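You operate a simulated robot arm through the tools that you are given. There is no shell and no other tool.

You are at the controls of a simulated two-armed robot. One attempt, no reset.

## Task
Tamp the open red-label jar and stand it in the wooden tray.
Fine: in the press; the tray on the bench top, not the shelf; bring the press slide back to the middle. Set down upright: what you pick out.

It is judged by the outcome, as a careful person would: the job done as asked, and still so three seconds after it is handed in. It fails if anything else is knocked over, pushed out of place, dropped, spilled or broken.

## Robot
Two 7-joint arms with two-finger parallel grippers on one trunk that stands fixed in place. Base frame: the origin is at the foot of the trunk, x ahead of it, y to its left, z up; the work surface is at about z = 76. Readings come in cm, degrees, newtons and seconds.
The left shoulder is at [6, 18.9, 122.8], the right one opposite. With the tool pointing down near the work surface each hand reaches from about 10 to 60 cm from the base axis, measured 20 degrees to its own side. Payload 3.43 kg a hand.
Tool frame (each hand has its own): the origin (TCP) lies between the finger pads and is the grasp point; the fingertips stand 3 cm ahead of it; z points along the fingers, y is the line along which they close. Largest opening 9.4 cm; finger width 2.8, thickness 1; the body of the gripper, 5 by 9.6 cm, starts 5.5 cm behind the TCP.
Orientation is that of the tool frame in the base frame, as [roll, pitch, yaw] about the fixed x, y, z axes, in that order (R = Rz(yaw) Ry(pitch) Rx(roll)). With the fingers straight down and closing along the base's y, the tool's x points along the base's -x, its y along +y and its z along -z.

## Interface
- The arms move only by the tool nudge_tool. It takes "left_increments", "right_increments" or both (then of equal length, played together; a hand with none holds still); each is one flat list of numbers, 7 for each row, row after row: the turn, a rotation vector about the base's x, y, z in degrees, then the shift along the base's x, y, z in cm, then the finger opening in cm, from 0 to 9.4. In form: [wx, wy, wz, tx, ty, tz, hand, wx, wy, wz, tx, ty, tz, hand, ...]. A call has 1 to 20 rows; each row is the pose to reach, as a shift and turn from the pose commanded when the call began. Rows are played at 5 a second. More than 5 cm and 8.6 degrees between two rows, or a gripper value outside its range, and nothing of the call is played. A pose out of reach is approached as far as the arm can. The call stops where the force on the tool passes 40 N (or 10 N more than at its start, if that is more) or the arm is blocked; 0.2 s more then pass. The fingers move at their own pace (about 15.3 cm/s each) and stop on an object; they squeeze with about 21 N. The grip force told is the motor's: it shows also when the fingers shut on nothing. Time passes only in rows, and 0.2 s behind the last, so rows that repeat a pose let the fingers close. It gives the time, the measured TCP pose, the force on the tool (base axes), the opening and the grip force at its end, in the units of the frame above (readings bear some noise), with the torque about the TCP (base axes, N m) and any sound that the robot's microphone picked up.
- Cameras (640 x 400 px; columns grow to the right, rows downward): "scene" is now at [0.65, -0.63, 176.59]; the picture's right is [-0.09, -1.00, 0.00], its down [-0.86, 0.08, -0.51] and it looks along [0.51, -0.05, -0.86] (base axes); focal length 341 px, centre (320, 200). "left" rides on the left gripper at [7.6, -1.4, -10.3] in its tool frame; the picture's right is [0.18, 0.98, 0.00], its down [-0.75, 0.14, -0.64] and it looks along [-0.63, 0.12, 0.77] (tool axes); focal length 243 px, centre (320, 200). "right" rides on the right gripper at [7.6, 1.4, -10.3] in its tool frame; the picture's right is [-0.18, 0.98, 0.00], its down [-0.75, -0.14, -0.64] and it looks along [-0.63, -0.12, 0.77] (tool axes); focal length 243 px, centre (320, 200). There is no depth. A picture from a camera that has moved, and an enlarged one, comes with that camera's place and axes in the base frame and with its lens.
- snapshot(camera): a new picture of that camera. It takes no simulated time.
- move_column(by): slides the trunk up (or, below 0, down) by that many cm; the arms and the scene camera ride with it, the base frame stays. It gives what a move gives, with no picture.
- head_to(pan, tilt): turns the head with the scene camera to pan (to the left, within 86 degrees either way) and tilt (down, from -29 to 69), counted from straight ahead of the robot. It gives what a move gives.
- zoom(camera, box): a new picture of the part [left, top, right, bottom] of that camera's present view, enlarged. It takes no simulated time.
- sign_off(): hands the job in; it is judged then, once.

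Nothing tells you positions but the pictures and the camera data. Unless the task says otherwise, let go and move clear before handing in.

The tools are called after "Emit:" by a JSON object that holds its "api" and its "payload". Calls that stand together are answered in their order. nudge_tool: Moves the arms, as the interface text tells. Its arguments: {"type":"object","properties":{"left_increments":{"type":"array","items":{"type":"number"}},"right_increments":{"type":"array","items":{"type":"number"}}},"required":[]} The other tools are called the same way: move_column (by) moves the trunk up or down; head_to (pan, tilt) turns the head that bears the scene camera; snapshot (camera) takes a picture; zoom (camera, box) takes an enlarged picture of a part of a camera's view; sign_off () hands the job in.

At the start:

```text
t: 0.0
left_ee_pos: [33.06, 11.14, 127.4]
left_tool_rot: [180.0, 0.0, 180.0]
left_contact_force: [-0.7, 0.5, -0.7]
left_torque: [0.0, -0.01, -0.01]
left_finger_gap: 9.44
left_grip_force: 0.1
right_ee_pos: [35.72, -20.7, 123.63]
right_tool_rot: [-180.0, 0.0, -179.9]
right_contact_force: [0.4, -0.6, -0.1]
right_torque: [0.0, 0.04, -0.02]
right_finger_gap: 9.39
right_grip_force: 0.0
trunk travel left (down, up): [-90.0, 9.0]
head pan, tilt (commanded): [-5.2, 59.3]
```

scene: 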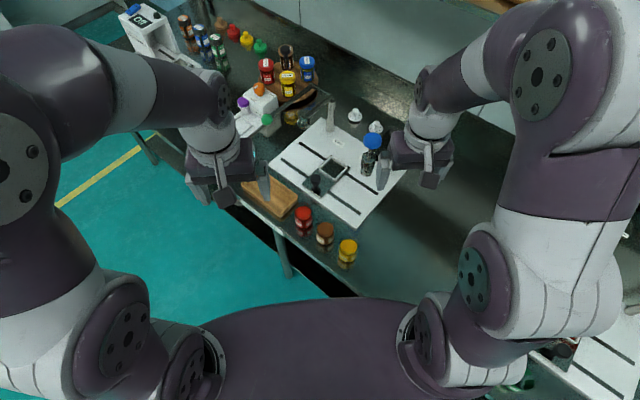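
right: 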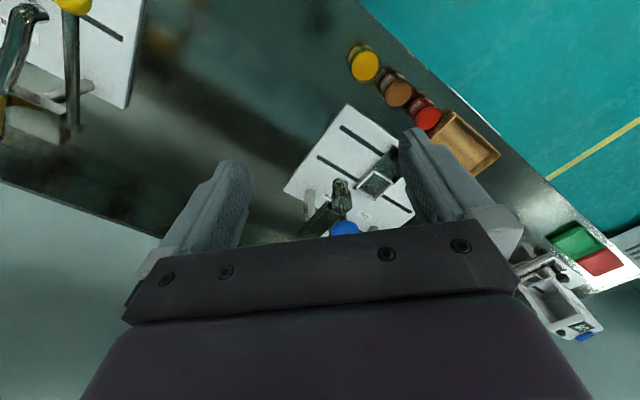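
left: 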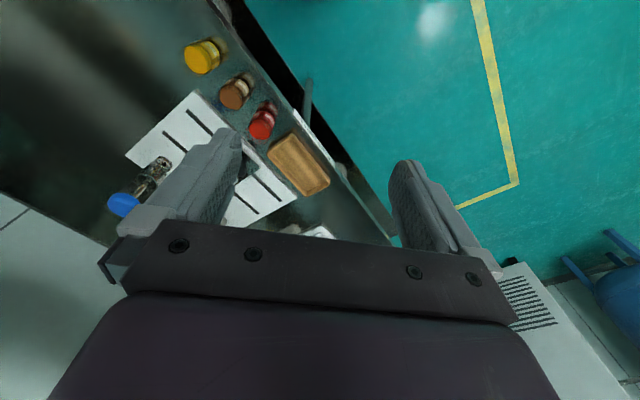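

I see a bench with jars, a press with a white base plate, and wooden trays; I need a closer look before moving. I'll zoom in on several parts of the scene.

Emit:
{"api": "zoom", "payload": {"camera": "scene", "box": [220, 30, 420, 155]}}

Emit:
{"api": "zoom", "payload": {"camera": "scene", "box": [230, 120, 420, 280]}}

Emit:
{"api": "zoom", "payload": {"camera": "scene", "box": [110, 0, 310, 125]}}

```text
3.20 times, centred on (320, 92) of scene
camera zoom: at [0.65, -0.63, 176.59], right [-0.09, -1.0, 0.0], down [-0.86, 0.08, -0.51], along [0.51, -0.05, -0.86], focal length 1091 px, centre (320, 544)
```

zoom: 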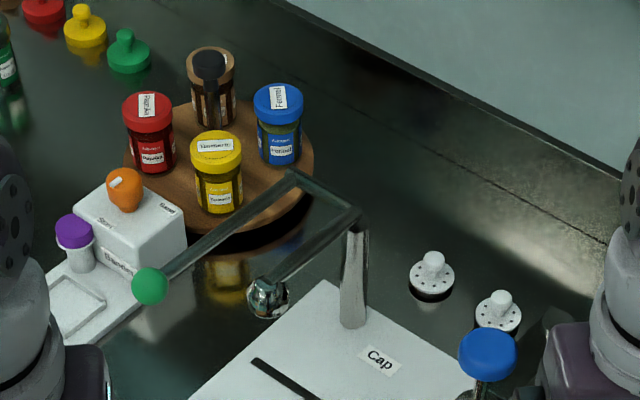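

```text
2.50 times, centred on (325, 200) of scene
camera zoom: at [0.65, -0.63, 176.59], right [-0.09, -1.0, 0.0], down [-0.86, 0.08, -0.51], along [0.51, -0.05, -0.86], focal length 852 px, centre (308, 200)
```

zoom: 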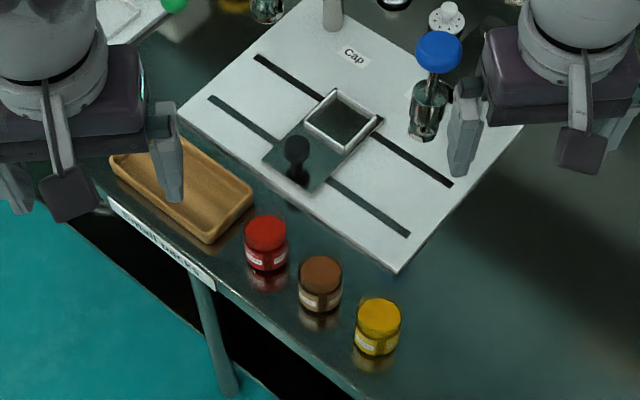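

```text
3.20 times, centred on (210, 62) of scene
camera zoom: at [0.65, -0.63, 176.59], right [-0.09, -1.0, 0.0], down [-0.86, 0.08, -0.51], along [0.51, -0.05, -0.86], focal length 1091 px, centre (672, 640)
```

zoom: 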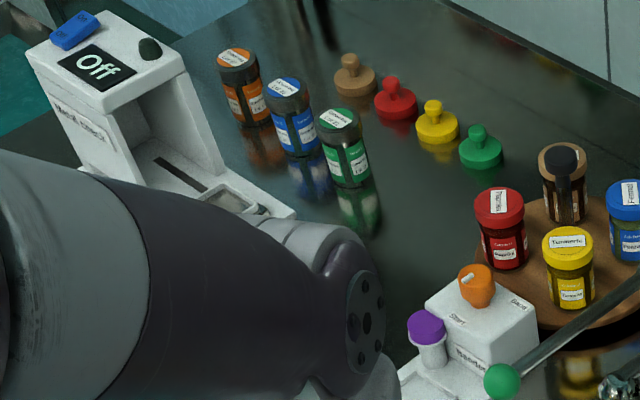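

The bench holds a press with a sliding nest, a turntable of jars, and more items to the left and right. I'll turn the head to look around for the open red-label jar.

Emit:
{"api": "head_to", "payload": {"pan": 40, "tilt": 45}}

Emit:
{"api": "snapshot", "payload": {"camera": "scene"}}

Emit:
{"api": "head_to", "payload": {"pan": -40, "tilt": 45}}

Emit:
{"api": "snapshot", "payload": {"camera": "scene"}}

Emit:
{"api": "head_to", "payload": {"pan": 0, "tilt": 40}}

Emit:
{"api": "snapshot", "payload": {"camera": "scene"}}

```text
t: 1.1
left_ee_pos: [33.16, 11.03, 127.48]
left_tool_rot: [180.0, 0.1, 180.0]
left_contact_force: [0.9, 0.9, 0.1]
left_torque: [0.03, 0.0, 0.01]
left_finger_gap: 9.44
left_grip_force: 0.0
right_ee_pos: [35.73, -20.64, 123.58]
right_tool_rot: [180.0, -0.1, 179.9]
right_contact_force: [0.1, -0.2, 0.5]
right_torque: [0.03, 0.0, -0.03]
right_finger_gap: 9.4
right_grip_force: 0.0
trunk travel left (down, up): [-90.0, 9.0]
head pan, tilt (commanded): [40.0, 45.0]
```

```text
taken
camera scene: at [0.17, 5.21, 178.45], right [0.64, -0.77, 0.0], down [-0.54, -0.45, -0.71], along [0.54, 0.45, -0.71], focal length 341 px, centre (320, 200)
```

scene: 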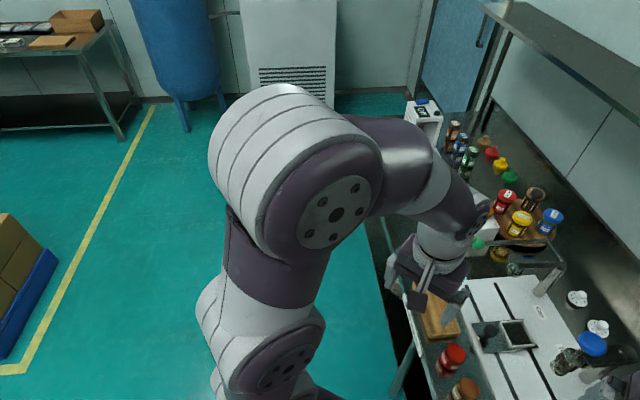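

```text
t: 2.7
left_ee_pos: [33.09, 11.14, 127.4]
left_tool_rot: [-179.9, -0.1, -180.0]
left_contact_force: [-0.1, 0.6, 0.9]
left_torque: [-0.01, -0.01, 0.02]
left_finger_gap: 9.39
left_grip_force: 0.1
right_ee_pos: [35.65, -20.52, 123.61]
right_tool_rot: [-179.9, 0.1, -180.0]
right_contact_force: [0.4, 0.1, 0.3]
right_torque: [0.0, 0.01, 0.03]
right_finger_gap: 9.39
right_grip_force: 0.0
trunk travel left (down, up): [-90.0, 9.0]
head pan, tilt (commanded): [-40.0, 45.0]
```

```text
taken
camera scene: at [0.16, -5.23, 178.45], right [-0.64, -0.77, 0.0], down [-0.54, 0.45, -0.71], along [0.54, -0.45, -0.71], focal length 341 px, centre (320, 200)
```

scene: 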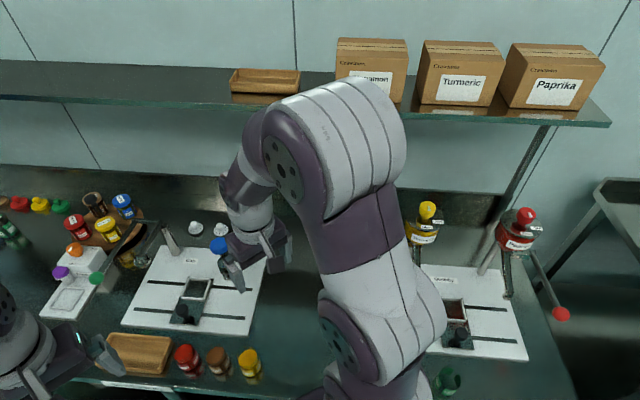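

```text
t: 3.7
left_ee_pos: [33.07, 11.16, 127.42]
left_tool_rot: [179.9, 0.0, 179.9]
left_contact_force: [-0.7, 0.2, 0.1]
left_torque: [0.02, 0.0, 0.03]
left_finger_gap: 9.42
left_grip_force: 0.1
right_ee_pos: [35.76, -20.64, 123.67]
right_tool_rot: [-180.0, 0.0, -179.9]
right_contact_force: [-0.4, 0.3, -0.3]
right_torque: [0.02, -0.02, -0.01]
right_finger_gap: 9.41
right_grip_force: 0.0
trunk travel left (down, up): [-90.0, 9.0]
head pan, tilt (commanded): [0.0, 40.0]
```

```text
taken
camera scene: at [2.43, -0.02, 179.18], right [0.0, -1.0, 0.0], down [-0.64, 0.0, -0.77], along [0.77, 0.0, -0.64], focal length 341 px, centre (320, 200)
```

scene: 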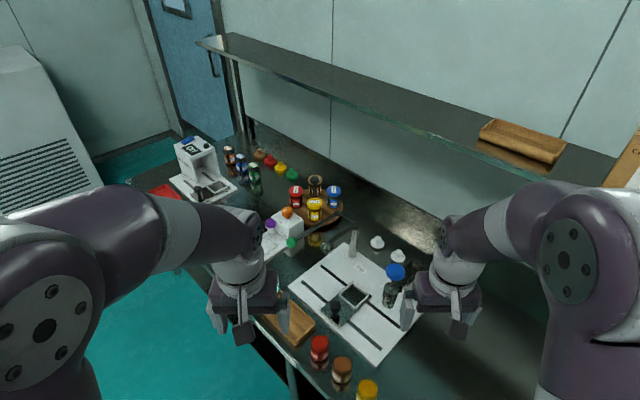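

There are four stations: a metal detector, a bander, a press in the middle and a filler on the right. I'll zoom on each part to read labels and find the open jar.

Emit:
{"api": "zoom", "payload": {"camera": "scene", "box": [240, 160, 360, 260]}}

Emit:
{"api": "zoom", "payload": {"camera": "scene", "box": [280, 225, 420, 325]}}

Emit:
{"api": "zoom", "payload": {"camera": "scene", "box": [160, 120, 300, 220]}}

Emit:
{"api": "head_to", "payload": {"pan": -60, "tilt": 55}}

Emit:
{"api": "snapshot", "payload": {"camera": "scene"}}

```text
4.00 times, centred on (300, 210) of scene
camera zoom: at [2.43, -0.02, 179.18], right [0.0, -1.0, 0.0], down [-0.64, 0.0, -0.77], along [0.77, 0.0, -0.64], focal length 1364 px, centre (400, 160)
```

zoom: 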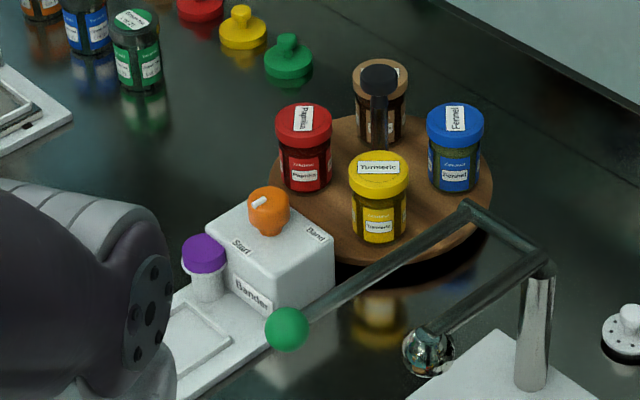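

```text
4.00 times, centred on (350, 275) of scene
camera zoom: at [2.43, -0.02, 179.18], right [0.0, -1.0, 0.0], down [-0.64, 0.0, -0.77], along [0.77, 0.0, -0.64], focal length 1364 px, centre (200, -100)
```

zoom: 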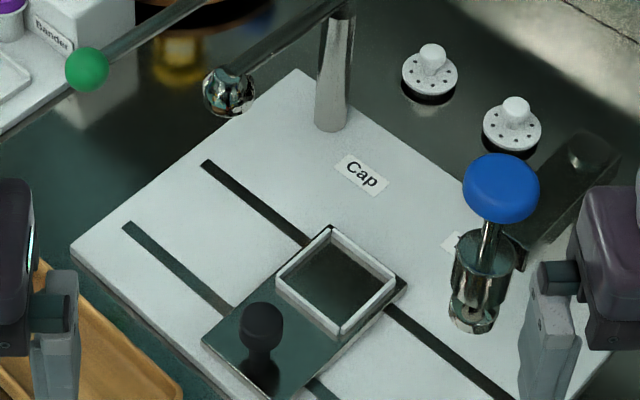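

```text
4.00 times, centred on (230, 170) of scene
camera zoom: at [2.43, -0.02, 179.18], right [0.0, -1.0, 0.0], down [-0.64, 0.0, -0.77], along [0.77, 0.0, -0.64], focal length 1364 px, centre (680, 320)
```

zoom: 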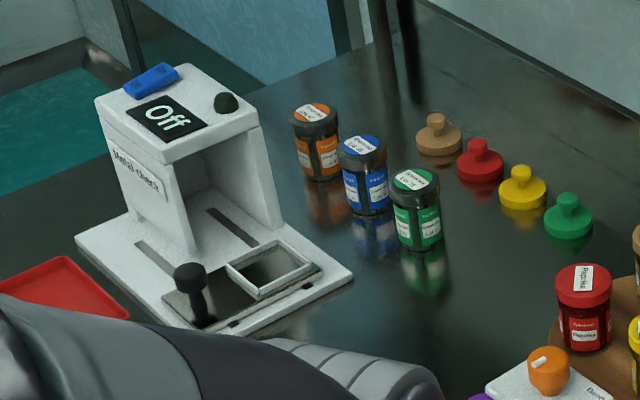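

```text
t: 5.0
left_ee_pos: [33.12, 11.16, 127.49]
left_tool_rot: [-179.9, 0.2, -180.0]
left_contact_force: [0.2, -0.2, -0.4]
left_torque: [0.04, 0.0, 0.04]
left_finger_gap: 9.4
left_grip_force: 0.1
right_ee_pos: [35.71, -20.67, 123.61]
right_tool_rot: [-180.0, 0.0, -179.9]
right_contact_force: [-0.8, 0.1, 0.1]
right_torque: [-0.01, 0.03, 0.0]
right_finger_gap: 9.41
right_grip_force: 0.0
trunk travel left (down, up): [-90.0, 9.0]
head pan, tilt (commanded): [-60.0, 55.0]
```

```text
taken
camera scene: at [-2.46, -6.25, 177.11], right [-0.87, -0.5, 0.0], down [-0.41, 0.71, -0.57], along [0.29, -0.5, -0.82], focal length 341 px, centre (320, 200)
```

scene: 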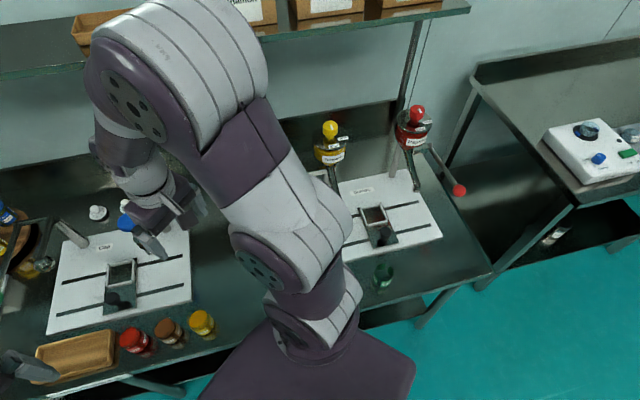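

The filler on the right seems to have something in its nest, and there is a glass in front of it. I'll zoom there.

Emit:
{"api": "zoom", "payload": {"camera": "scene", "box": [300, 110, 480, 210]}}

Emit:
{"api": "zoom", "payload": {"camera": "scene", "box": [320, 180, 460, 300]}}

Emit:
{"api": "zoom", "payload": {"camera": "scene", "box": [30, 180, 230, 400]}}

Emit:
{"api": "zoom", "payload": {"camera": "scene", "box": [480, 80, 640, 260]}}

```text
3.56 times, centred on (390, 160) of scene
camera zoom: at [-2.46, -6.25, 177.11], right [-0.87, -0.5, 0.0], down [-0.41, 0.71, -0.57], along [0.29, -0.5, -0.82], focal length 1212 px, centre (71, 342)
```

zoom: 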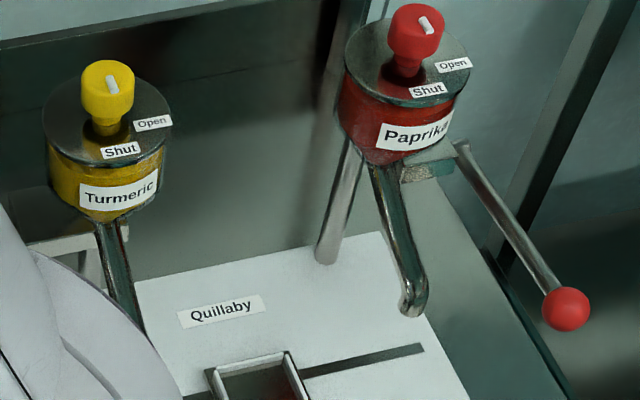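

```text
3.33 times, centred on (390, 240) of scene
camera zoom: at [-2.46, -6.25, 177.11], right [-0.87, -0.5, 0.0], down [-0.41, 0.71, -0.57], along [0.29, -0.5, -0.82], focal length 1137 px, centre (87, 67)
```

zoom: 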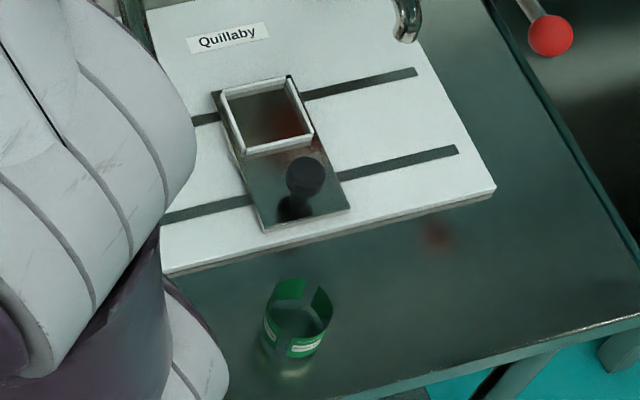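

```text
1.82 times, centred on (130, 290) of scene
camera zoom: at [-2.46, -6.25, 177.11], right [-0.87, -0.5, 0.0], down [-0.41, 0.71, -0.57], along [0.29, -0.5, -0.82], focal length 620 px, centre (666, 36)
```

zoom: 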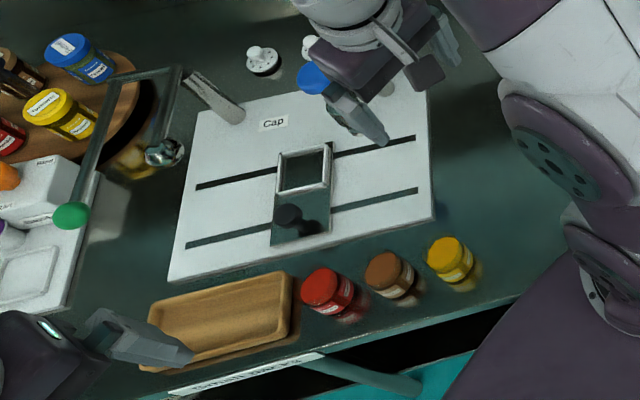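

```text
2.22 times, centred on (560, 170) of scene
camera zoom: at [-2.46, -6.25, 177.11], right [-0.87, -0.5, 0.0], down [-0.41, 0.71, -0.57], along [0.29, -0.5, -0.82], focal length 758 px, centre (-213, 267)
```

zoom: 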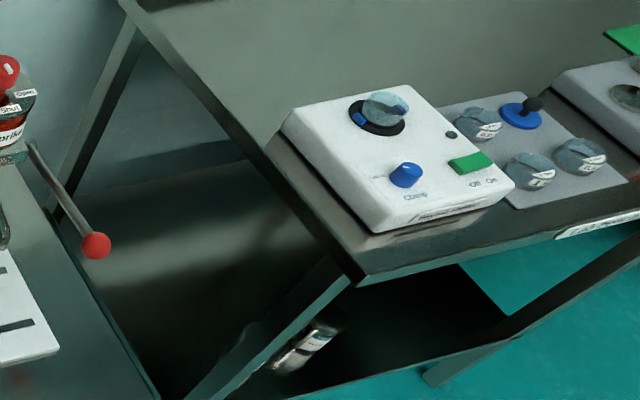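

An open green-label jar stands by the filler; the three front jars may be lidded or open. I'll look at those closely.

Emit:
{"api": "head_to", "payload": {"pan": 0, "tilt": 65}}

Emit:
{"api": "snapshot", "payload": {"camera": "scene"}}

Emit:
{"api": "zoom", "payload": {"camera": "scene", "box": [280, 170, 380, 240]}}

Emit:
{"api": "zoom", "payload": {"camera": "right", "box": [330, 30, 510, 150]}}

Emit:
{"api": "zoom", "payload": {"camera": "left", "box": [110, 30, 330, 200]}}

```text
t: 6.3
left_ee_pos: [33.21, 11.11, 127.47]
left_tool_rot: [-180.0, 0.1, 180.0]
left_contact_force: [0.3, -0.8, 0.2]
left_torque: [0.0, -0.01, -0.01]
left_finger_gap: 9.38
left_grip_force: 0.1
right_ee_pos: [35.72, -20.75, 123.54]
right_tool_rot: [180.0, 0.1, 180.0]
right_contact_force: [0.6, 0.8, 0.1]
right_torque: [0.01, -0.01, -0.02]
right_finger_gap: 9.41
right_grip_force: 0.0
trunk travel left (down, up): [-90.0, 9.0]
head pan, tilt (commanded): [0.0, 65.0]
```

```text
taken
camera scene: at [0.0, -0.02, 175.95], right [0.0, -1.0, 0.0], down [-0.91, 0.0, -0.42], along [0.42, 0.0, -0.91], focal length 341 px, centre (320, 200)
```

scene: 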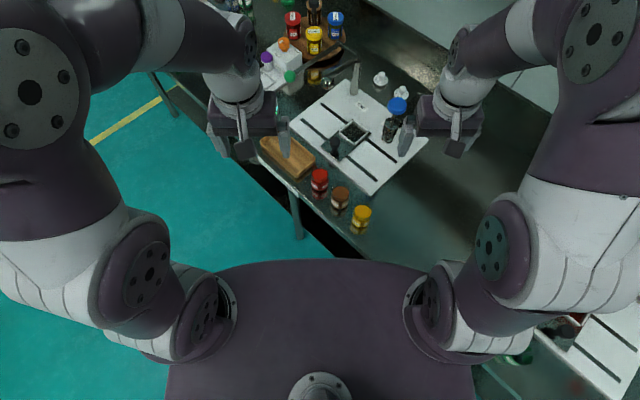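

```text
5.71 times, centred on (330, 205) of scene
camera zoom: at [0.0, -0.02, 175.95], right [0.0, -1.0, 0.0], down [-0.91, 0.0, -0.42], along [0.42, 0.0, -0.91], focal length 1948 px, centre (263, 171)
```

zoom: 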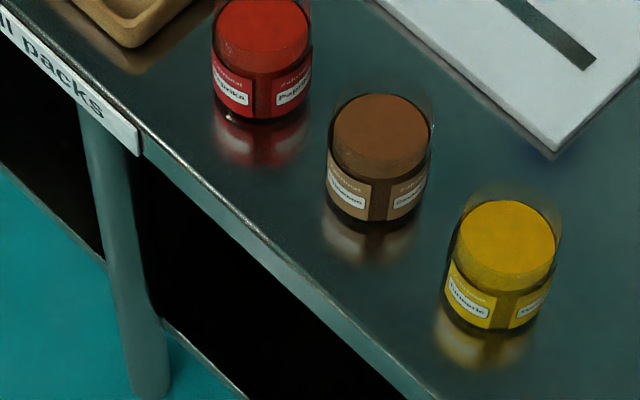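

```text
3.33 times, centred on (420, 90) of right
camera zoom: at [28.04, -19.3, 133.91], right [0.18, 0.98, 0.0], down [0.75, -0.14, 0.64], along [0.63, -0.12, -0.77], focal length 809 px, centre (-13, 567)
```

zoom: 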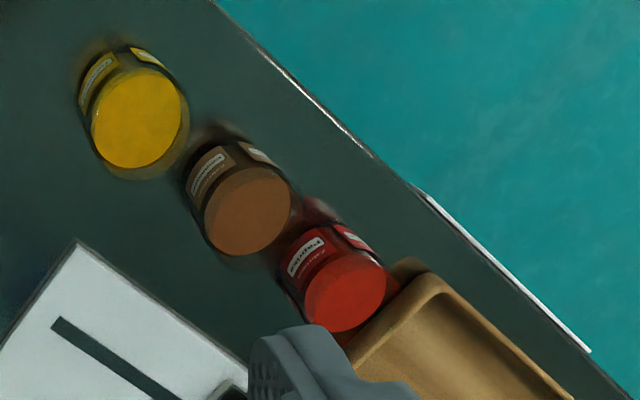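

```text
2.35 times, centred on (220, 115) of left
camera zoom: at [25.5, 9.76, 137.67], right [-0.18, 0.98, 0.0], down [0.75, 0.14, 0.64], along [0.63, 0.12, -0.77], focal length 571 px, centre (555, 400)
```

zoom: 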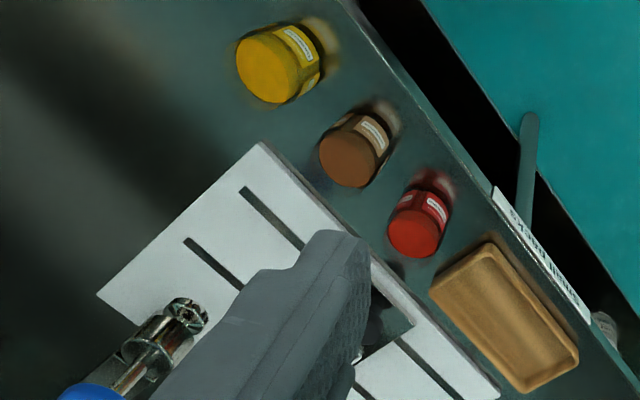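

The three front jars are open glass jars filled with powder; the red Paprika one, at about (53, 0), is the open red-label jar. The blue-knob plunger beside the press nest looks like the tamper, but the right hand hides its label, so I'll move that hand aside and look.

Emit:
{"api": "nudge_tool", "payload": {"right_increments": [0, 0, 0, -3, -4, 0, 9.4, 0, 0, 0, -6, -8, 0, 9.4, 0, 0, 0, -9, -12, 0, 9.4, 0, 0, 0, -12, -14, 0, 9.4]}}

Emit:
{"api": "snapshot", "payload": {"camera": "scene"}}

Emit:
{"api": "snapshot", "payload": {"camera": "right"}}

Emit:
{"api": "zoom", "payload": {"camera": "scene", "box": [280, 60, 440, 200]}}

```text
t: 7.3
left_ee_pos: [32.98, 11.0, 127.53]
left_tool_rot: [-179.9, 0.1, -180.0]
left_contact_force: [-0.5, -0.7, -0.1]
left_torque: [-0.02, -0.04, 0.03]
left_finger_gap: 9.41
left_grip_force: 0.0
right_ee_pos: [23.58, -34.71, 123.81]
right_tool_rot: [-179.9, 0.0, 180.0]
right_contact_force: [-0.6, -1.1, 0.6]
right_torque: [0.02, -0.05, -0.02]
right_finger_gap: 9.4
right_grip_force: 0.2
trunk travel left (down, up): [-90.0, 9.0]
head pan, tilt (commanded): [0.0, 65.0]
```

```text
taken
camera scene: at [-0.16, -0.06, 175.95], right [0.0, -1.0, 0.0], down [-0.91, 0.0, -0.42], along [0.42, 0.0, -0.91], focal length 341 px, centre (320, 200)
```

scene: 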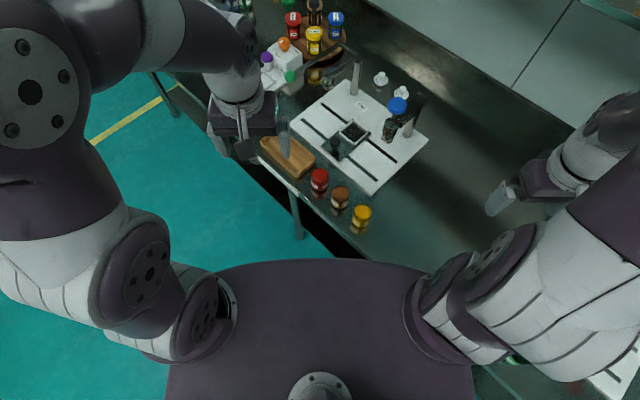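

```text
taken
camera right: at [15.89, -33.44, 134.12], right [0.18, 0.98, 0.0], down [0.75, -0.14, 0.64], along [0.63, -0.12, -0.77], focal length 243 px, centre (320, 200)
```

right: 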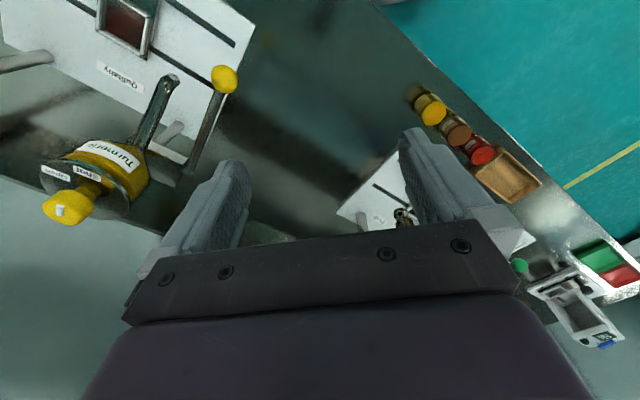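

```text
2.86 times, centred on (360, 130) of scene
camera zoom: at [-0.16, -0.06, 175.95], right [0.0, -1.0, 0.0], down [-0.91, 0.0, -0.42], along [0.42, 0.0, -0.91], focal length 974 px, centre (206, 400)
```

zoom: 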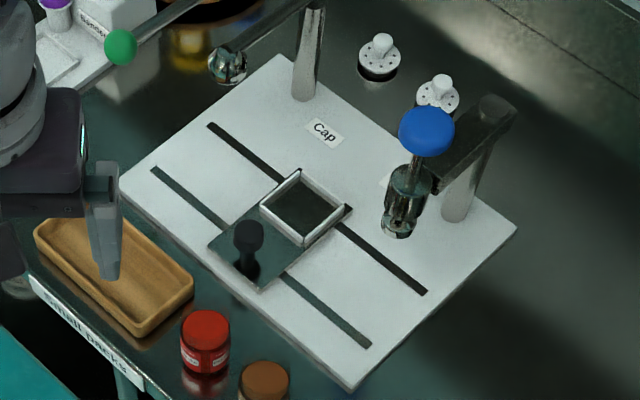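

The layout looks clear: the press plate is turned 45°, its nest is near (71, -12), the tamper near (62, -21), and the tray near (62, 11), partly hidden by the left hand. I'll pull the left hand aside and take fine zooms to measure accurately.

Emit:
{"api": "nudge_tool", "payload": {"left_increments": [0, 0, 0, -3, 4, 0, 9.4, 0, 0, 0, -6, 8, 0, 9.4, 0, 0, 0, -9, 12, 0, 9.4, 0, 0, 0, -10, 15, 0, 9.4]}}

Emit:
{"api": "snapshot", "payload": {"camera": "scene"}}

Emit:
{"api": "zoom", "payload": {"camera": "scene", "box": [290, 160, 354, 200]}}

Emit:
{"api": "zoom", "payload": {"camera": "scene", "box": [314, 110, 378, 150]}}

Emit:
{"api": "zoom", "payload": {"camera": "scene", "box": [367, 85, 431, 145]}}

Emit:
{"api": "zoom", "payload": {"camera": "scene", "box": [248, 125, 328, 185]}}

```text
t: 8.3
left_ee_pos: [23.05, 26.23, 127.32]
left_tool_rot: [-180.0, 0.0, 179.9]
left_contact_force: [0.3, 0.8, 1.2]
left_torque: [-0.01, 0.02, 0.02]
left_finger_gap: 9.38
left_grip_force: 0.0
right_ee_pos: [23.88, -34.75, 123.82]
right_tool_rot: [-179.9, 0.0, -179.9]
right_contact_force: [-0.2, 0.5, -0.1]
right_torque: [0.0, -0.02, -0.01]
right_finger_gap: 9.42
right_grip_force: 0.1
trunk travel left (down, up): [-90.0, 9.0]
head pan, tilt (commanded): [0.0, 65.0]
```

```text
taken
camera scene: at [0.05, 0.06, 175.95], right [0.0, -1.0, 0.0], down [-0.91, 0.0, -0.42], along [0.42, 0.0, -0.91], focal length 341 px, centre (320, 200)
```

scene: 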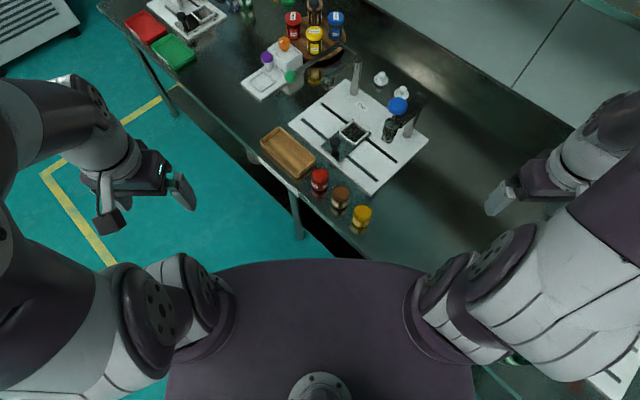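

```text
10.00 times, centred on (322, 180) of scene
camera zoom: at [0.05, 0.06, 175.95], right [0.0, -1.0, 0.0], down [-0.91, 0.0, -0.42], along [0.42, 0.0, -0.91], focal length 3410 px, centre (300, 400)
```

zoom: 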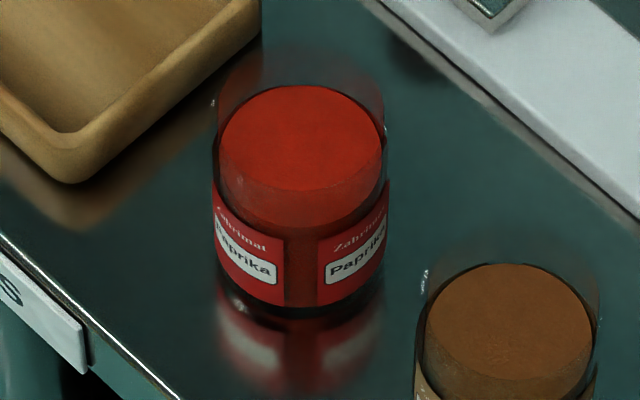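

```text
10.00 times, centred on (346, 130) of scene
camera zoom: at [0.05, 0.06, 175.95], right [0.0, -1.0, 0.0], down [-0.91, 0.0, -0.42], along [0.42, 0.0, -0.91], focal length 3410 px, centre (60, 900)
```

zoom: 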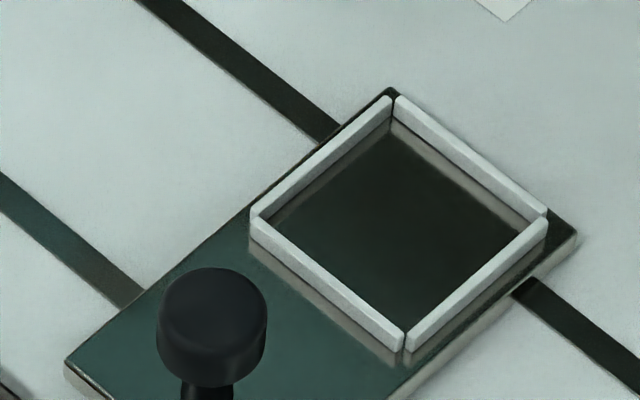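

```text
6.67 times, centred on (399, 115) of scene
camera zoom: at [0.05, 0.06, 175.95], right [0.0, -1.0, 0.0], down [-0.91, 0.0, -0.42], along [0.42, 0.0, -0.91], focal length 2273 px, centre (-207, 767)
```

zoom: 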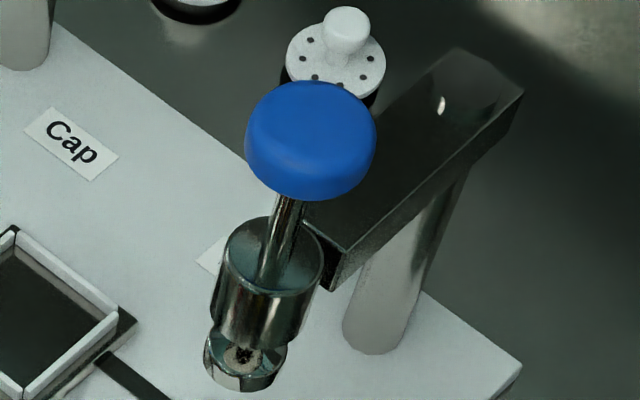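

```text
6.67 times, centred on (288, 155) of scene
camera zoom: at [0.05, 0.06, 175.95], right [0.0, -1.0, 0.0], down [-0.91, 0.0, -0.42], along [0.42, 0.0, -0.91], focal length 2273 px, centre (533, 500)
```

zoom: 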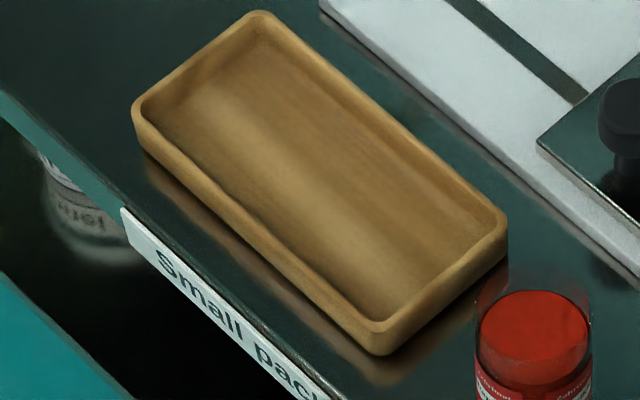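

I have good measurements: red jar axis about (52.3, 0), nest about (71, -11.7), tray centre about (64.3, 10.9). I'll check how the hand and its camera mount look, and lower the trunk a bit for reach later.

Emit:
{"api": "zoom", "payload": {"camera": "scene", "box": [460, 80, 640, 240]}}

Emit:
{"api": "zoom", "payload": {"camera": "scene", "box": [50, 70, 220, 270]}}

Emit:
{"api": "snapshot", "payload": {"camera": "left"}}

```text
2.50 times, centred on (550, 160) of scene
camera zoom: at [0.05, 0.06, 175.95], right [0.0, -1.0, 0.0], down [-0.91, 0.0, -0.42], along [0.42, 0.0, -0.91], focal length 852 px, centre (-255, 300)
```

zoom: 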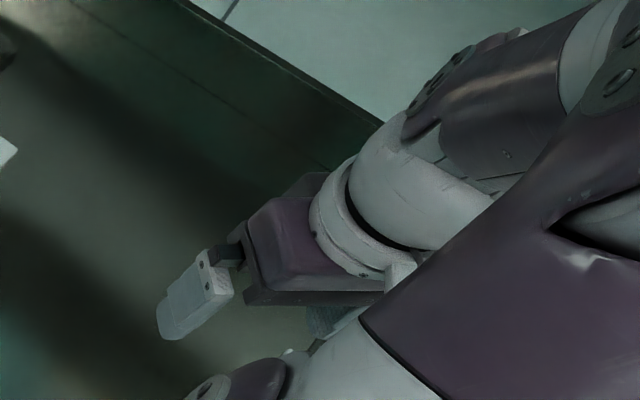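

```text
2.00 times, centred on (135, 170) of scene
camera zoom: at [0.05, 0.06, 175.95], right [0.0, -1.0, 0.0], down [-0.91, 0.0, -0.42], along [0.42, 0.0, -0.91], focal length 682 px, centre (690, 260)
```

zoom: 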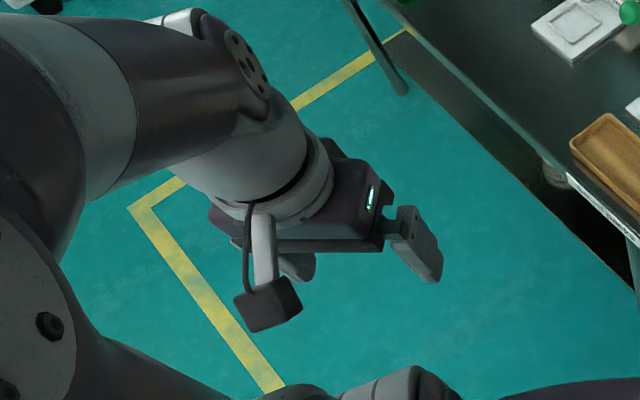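

```text
taken
camera left: at [15.48, 24.89, 137.55], right [-0.18, 0.98, 0.0], down [0.75, 0.14, 0.64], along [0.63, 0.12, -0.77], focal length 243 px, centre (320, 200)
```

left: 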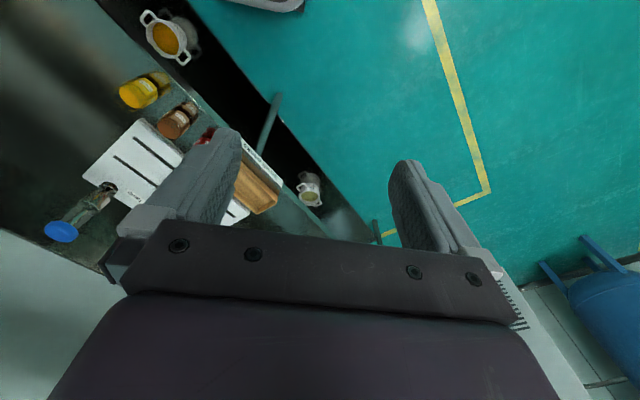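

The hands carry a camera block behind the gripper, so I'll approach tilted about 42° forward and yawed so the hand comes in from the left, clear of the brown jar. I'll bring the right hand to a high hover above the red jar and check reach.

Emit:
{"api": "nudge_tool", "payload": {"right_increments": [-0.9, -3.4, -2.4, 2.2, 2.8, -1, 8.5, -1.8, -6.8, -4.8, 4.4, 5.6, -2, 8.5, -2.7, -10.2, -7.2, 6.6, 8.4, -3, 8.5, -3.7, -13.7, -9.5, 8.8, 11.2, -4, 8.5, -4.6, -17.1, -11.9, 11, 14, -5, 8.5, -5.5, -20.5, -14.3, 13.2, 16.8, -6, 8.5, -6.4, -23.9, -16.7, 15.4, 19.6, -7, 8.5, -7.3, -27.3, -19.1, 17.6, 22.4, -8, 8.5, -8.2, -30.7, -21.5, 19.8, 25.2, -9, 8.5, -9.2, -34.2, -23.8, 22, 28, -10, 8.5, -10.1, -37.6, -26.2, 24.2, 31, -11, 8.5, -11, -41, -28.6, 26, 33.5, -12, 8.5, -11, -41, -28.6, 26, 33.5, -12, 8.5]}}

Emit:
{"api": "snapshot", "payload": {"camera": "scene"}}

Emit:
{"api": "snapshot", "payload": {"camera": "right"}}

```text
t: 11.1
left_ee_pos: [23.07, 26.24, 127.36]
left_tool_rot: [180.0, 0.0, 180.0]
left_contact_force: [-0.1, 0.0, 0.0]
left_torque: [0.0, -0.01, -0.04]
left_finger_gap: 9.39
left_grip_force: 0.1
right_ee_pos: [49.72, -1.15, 111.47]
right_tool_rot: [-180.0, 42.0, 149.9]
right_contact_force: [0.5, 0.4, 0.5]
right_torque: [-0.01, 0.01, -0.02]
right_finger_gap: 8.51
right_grip_force: 0.1
trunk travel left (down, up): [-90.0, 9.0]
head pan, tilt (commanded): [0.0, 65.0]
```

```text
taken
camera scene: at [-0.06, -0.08, 175.95], right [0.0, -1.0, 0.0], down [-0.91, 0.0, -0.42], along [0.42, 0.0, -0.91], focal length 341 px, centre (320, 200)
```

scene: 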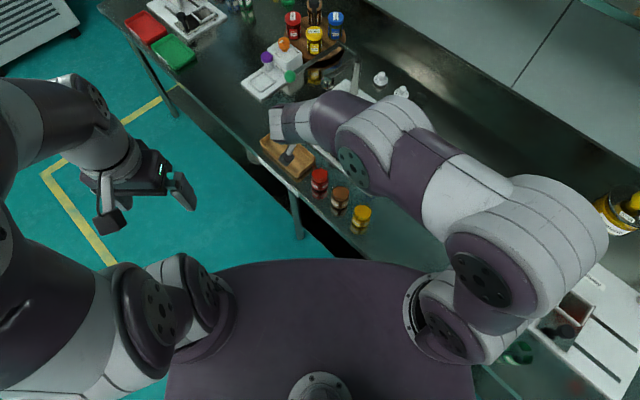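

```text
taken
camera right: at [39.5, 6.21, 114.12], right [0.61, 0.78, 0.12], down [0.04, -0.19, 0.98], along [0.79, -0.59, -0.15], focal length 243 px, centre (320, 200)
```

right: 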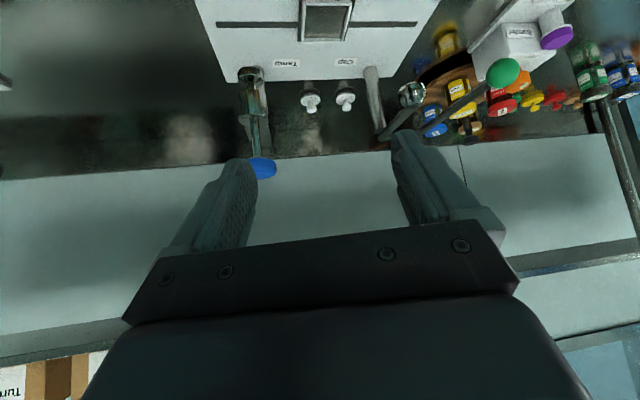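

The labels "Tamp" (by the blue knob) and "Cap" are confirmed. The forearm now crosses above the hand, so I'll look at how the arm lies before lowering.

Emit:
{"api": "zoom", "payload": {"camera": "scene", "box": [240, 60, 620, 380]}}

Emit:
{"api": "snapshot", "payload": {"camera": "left"}}

Emit:
{"api": "zoom", "payload": {"camera": "right", "box": [190, 0, 450, 160]}}

```text
1.25 times, centred on (430, 220) of scene
camera zoom: at [-0.06, -0.08, 175.95], right [0.0, -1.0, 0.0], down [-0.91, 0.0, -0.42], along [0.42, 0.0, -0.91], focal length 426 px, centre (182, 175)
```

zoom: 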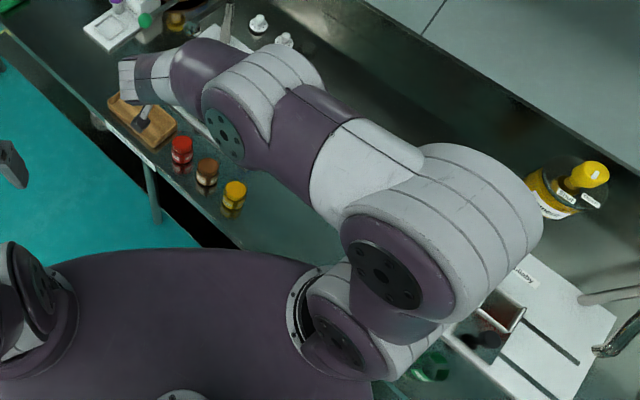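

```text
taken
camera left: at [15.43, 24.75, 137.59], right [-0.18, 0.98, 0.0], down [0.75, 0.14, 0.64], along [0.63, 0.12, -0.77], focal length 243 px, centre (320, 200)
```

left: 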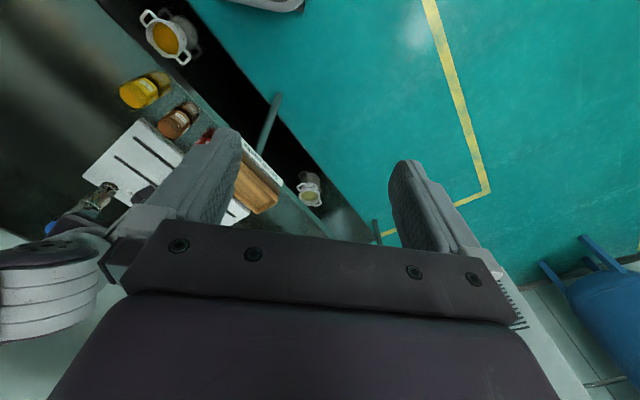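

```text
2.46 times, centred on (320, 80) of right
camera zoom: at [39.5, 6.21, 114.12], right [0.61, 0.78, 0.12], down [0.04, -0.19, 0.98], along [0.79, -0.59, -0.15], focal length 597 px, centre (320, 495)
```

zoom: 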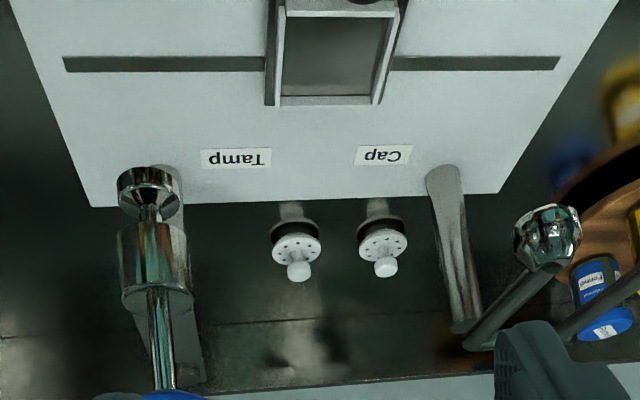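

I'll set up the left hand as an observer: tilted and turned so its camera sees the jar, nest and tray between its fingers.

Emit:
{"api": "nudge_tool", "payload": {"left_increments": [-1.1, -4.1, -4.9, -0.1, -0.4, -2.8, 9.4, -2.2, -8.1, -9.8, -0.2, -0.9, -5.7, 9.4, -3.2, -12.2, -14.7, -0.3, -1.3, -8.5, 9.4, -4.3, -16.3, -19.7, -0.4, -1.7, -11.3, 9.4, -5.4, -20.3, -24.6, -0.5, -2.2, -14.2, 9.4, -6.5, -24.4, -29.5, -0.6, -2.6, -17, 9.4, -6.5, -24.4, -29.5, -0.6, -2.6, -17, 9.4]}}

Emit:
{"api": "snapshot", "payload": {"camera": "left"}}

Emit:
{"api": "zoom", "payload": {"camera": "right", "box": [280, 0, 376, 60]}}

```text
t: 12.7
left_ee_pos: [23.13, 24.19, 111.07]
left_tool_rot: [-179.7, 25.0, 150.2]
left_contact_force: [0.8, -0.5, 0.3]
left_torque: [0.04, 0.01, -0.01]
left_finger_gap: 9.41
left_grip_force: 0.0
left hand out of reach, approached as far as the arm can: row 6, 7
right_ee_pos: [49.73, -1.24, 111.49]
right_tool_rot: [179.9, 41.9, 150.0]
right_contact_force: [-0.2, -0.5, -0.6]
right_torque: [-0.02, 0.0, 0.03]
right_finger_gap: 8.5
right_grip_force: 0.1
trunk travel left (down, up): [-90.0, 9.0]
head pan, tilt (commanded): [0.0, 65.0]
```

```text
taken
camera left: at [12.69, 28.67, 117.13], right [0.35, 0.93, -0.08], down [0.43, -0.08, 0.9], along [0.83, -0.35, -0.43], focal length 243 px, centre (320, 200)
```

left: 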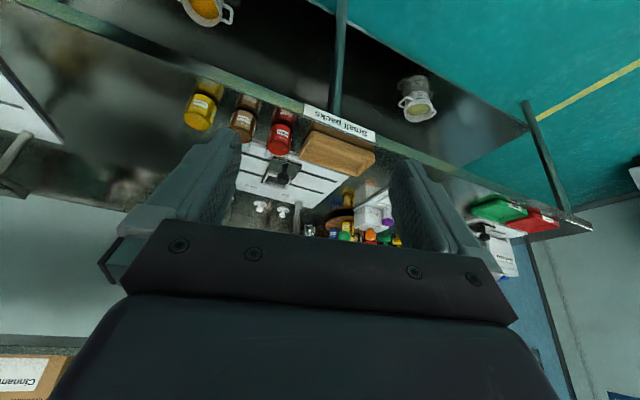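

```text
6.67 times, centred on (328, 30) of right
camera zoom: at [39.51, 6.21, 114.14], right [0.61, 0.78, 0.12], down [0.04, -0.19, 0.98], along [0.79, -0.59, -0.15], focal length 1618 px, centre (267, 1333)
```

zoom: 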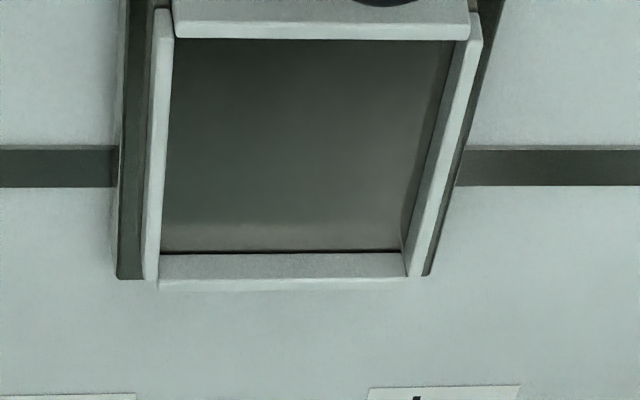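

The left camera now sees the jars and tray between its fingers. I'll zoom there to triangulate the red jar's position and height.

Emit:
{"api": "zoom", "payload": {"camera": "left", "box": [250, 100, 314, 164]}}

Emit:
{"api": "zoom", "payload": {"camera": "left", "box": [240, 140, 352, 210]}}

Emit:
{"api": "zoom", "payload": {"camera": "left", "box": [290, 110, 386, 180]}}

```text
6.25 times, centred on (282, 132) of left
camera zoom: at [12.69, 28.67, 117.13], right [0.35, 0.93, -0.08], down [0.43, -0.08, 0.9], along [0.83, -0.35, -0.43], focal length 1516 px, centre (558, 625)
```

zoom: 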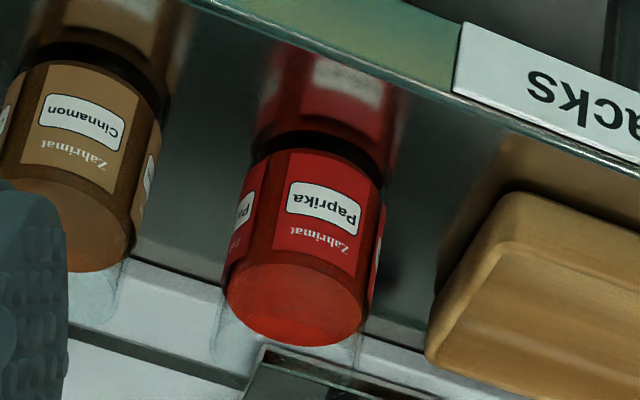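

```text
5.71 times, centred on (296, 175) of left
camera zoom: at [12.69, 28.67, 117.13], right [0.35, 0.93, -0.08], down [0.43, -0.08, 0.9], along [0.83, -0.35, -0.43], focal length 1386 px, centre (457, 343)
```

zoom: 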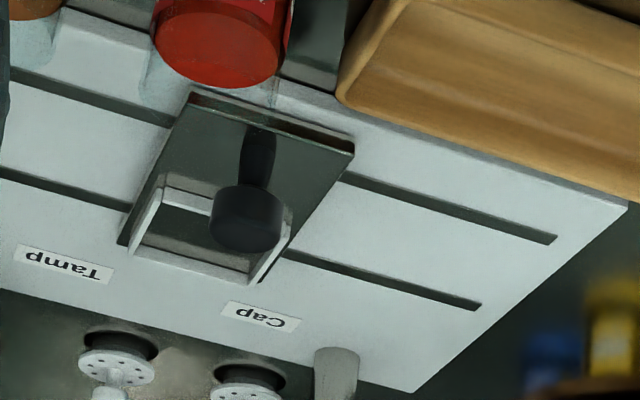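

```text
5.71 times, centred on (338, 145) of left
camera zoom: at [12.69, 28.67, 117.13], right [0.35, 0.93, -0.08], down [0.43, -0.08, 0.9], along [0.83, -0.35, -0.43], focal length 1386 px, centre (217, 514)
```

zoom: 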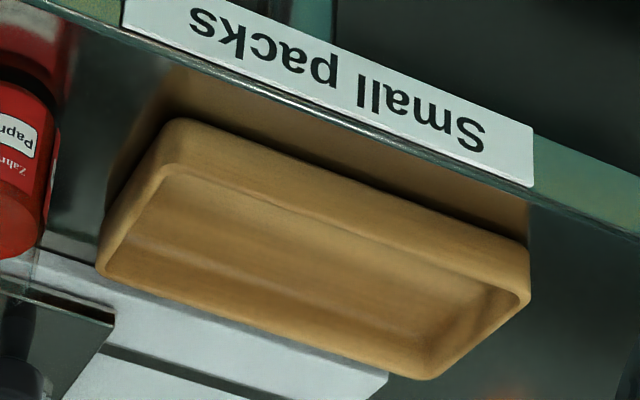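

The jar axis comes out at about (52.4, 0), rim at z≈84.4, consistent from both cameras. Now I'll lower the right hand to just above the jar with fingers straddling it and check.

Emit:
{"api": "nudge_tool", "payload": {"right_increments": [0, 0, 0, 0.9, 0.4, -3.6, 8.5, 0, 0, 0, 1.8, 0.8, -7.2, 8.5, 0, 0, 0, 2.7, 1.1, -10.8, 8.5, 0, 0, 0, 2.7, 1.1, -14.4, 8.5, 0, 0, 0, 2.7, 1.1, -18, 8.5, 0, 0, 0, 2.7, 1.1, -21.6, 8.5, 0, 0, 0, 2.7, 1.1, -21.6, 8.5]}}

Emit:
{"api": "snapshot", "payload": {"camera": "left"}}

Emit:
{"api": "snapshot", "payload": {"camera": "right"}}

Emit:
{"api": "snapshot", "payload": {"camera": "scene"}}

```text
t: 14.3
left_ee_pos: [23.05, 24.29, 111.16]
left_tool_rot: [-179.6, 25.0, 150.1]
left_contact_force: [0.5, 0.6, -0.2]
left_torque: [0.01, -0.03, 0.0]
left_finger_gap: 9.41
left_grip_force: 0.0
right_ee_pos: [52.25, -0.19, 89.91]
right_tool_rot: [179.9, 42.0, 150.0]
right_contact_force: [-0.6, -0.4, -0.8]
right_torque: [-0.02, 0.01, -0.01]
right_finger_gap: 8.5
right_grip_force: 0.0
trunk travel left (down, up): [-90.0, 9.0]
head pan, tilt (commanded): [0.0, 65.0]
```

```text
taken
camera left: at [12.69, 28.69, 117.15], right [0.35, 0.93, -0.08], down [0.43, -0.08, 0.9], along [0.83, -0.35, -0.43], focal length 243 px, centre (320, 200)
```

left: 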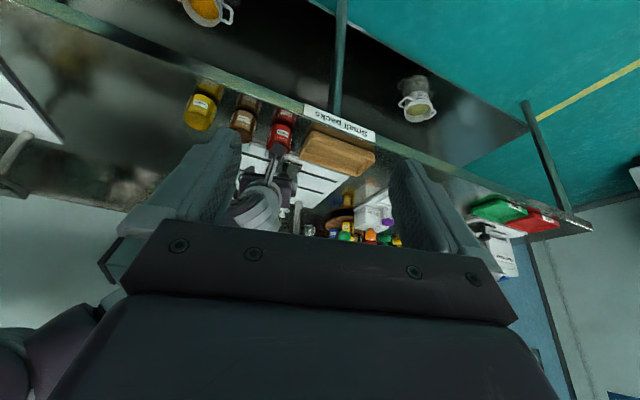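

```text
taken
camera right: at [42.09, 7.29, 92.55], right [0.61, 0.78, 0.12], down [0.04, -0.19, 0.98], along [0.79, -0.59, -0.15], focal length 243 px, centre (320, 200)
```

right: 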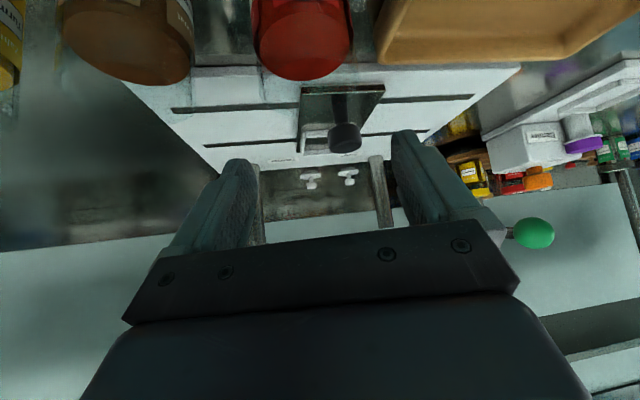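

```text
taken
camera scene: at [-0.03, 0.0, 175.95], right [0.0, -1.0, 0.0], down [-0.91, 0.0, -0.42], along [0.42, 0.0, -0.91], focal length 341 px, centre (320, 200)
```

scene: 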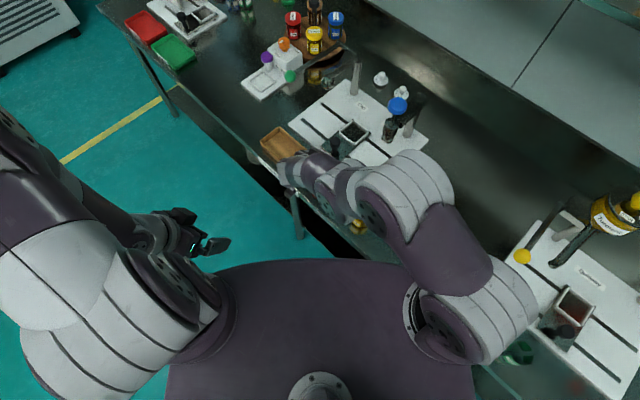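

The hand is straddling the jar position, but the right forearm passes above the brown and yellow jars. I'll zoom to check its height above them before lowering.

Emit:
{"api": "zoom", "payload": {"camera": "left", "box": [170, 70, 330, 240]}}

Emit:
{"api": "zoom", "payload": {"camera": "scene", "box": [260, 120, 470, 260]}}

Emit:
{"api": "zoom", "payload": {"camera": "right", "box": [0, 0, 400, 200]}}

```text
2.35 times, centred on (250, 155) of left
camera zoom: at [12.69, 28.69, 117.15], right [0.35, 0.93, -0.08], down [0.43, -0.08, 0.9], along [0.83, -0.35, -0.43], focal length 571 px, centre (485, 306)
```

zoom: 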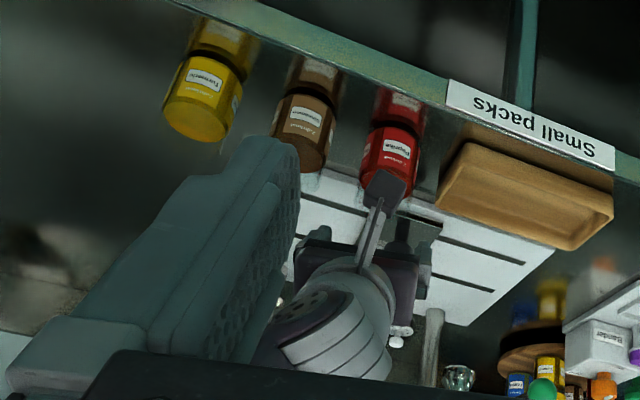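

```text
2.86 times, centred on (365, 190) of scene
camera zoom: at [-0.03, 0.0, 175.95], right [0.0, -1.0, 0.0], down [-0.91, 0.0, -0.42], along [0.42, 0.0, -0.91], focal length 974 px, centre (191, 229)
```

zoom: 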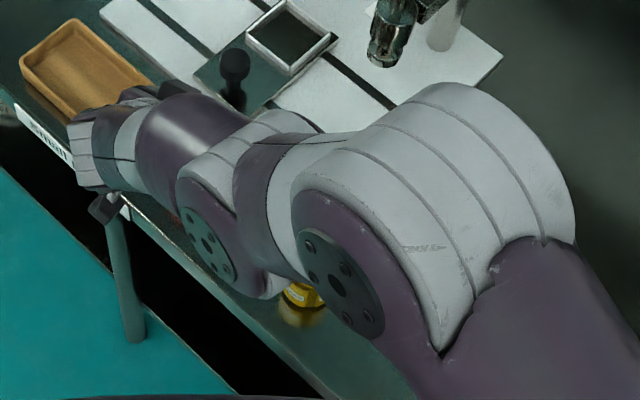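

```text
1.60 times, centred on (200, 100) of right
camera zoom: at [42.09, 7.29, 92.55], right [0.61, 0.78, 0.12], down [0.04, -0.19, 0.98], along [0.79, -0.59, -0.15], focal length 388 px, centre (512, 360)
```

zoom: 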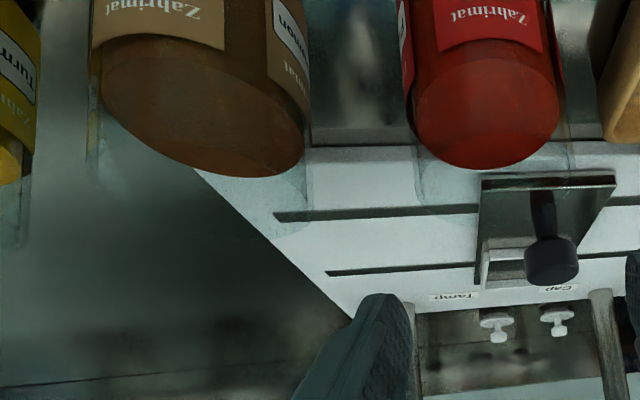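

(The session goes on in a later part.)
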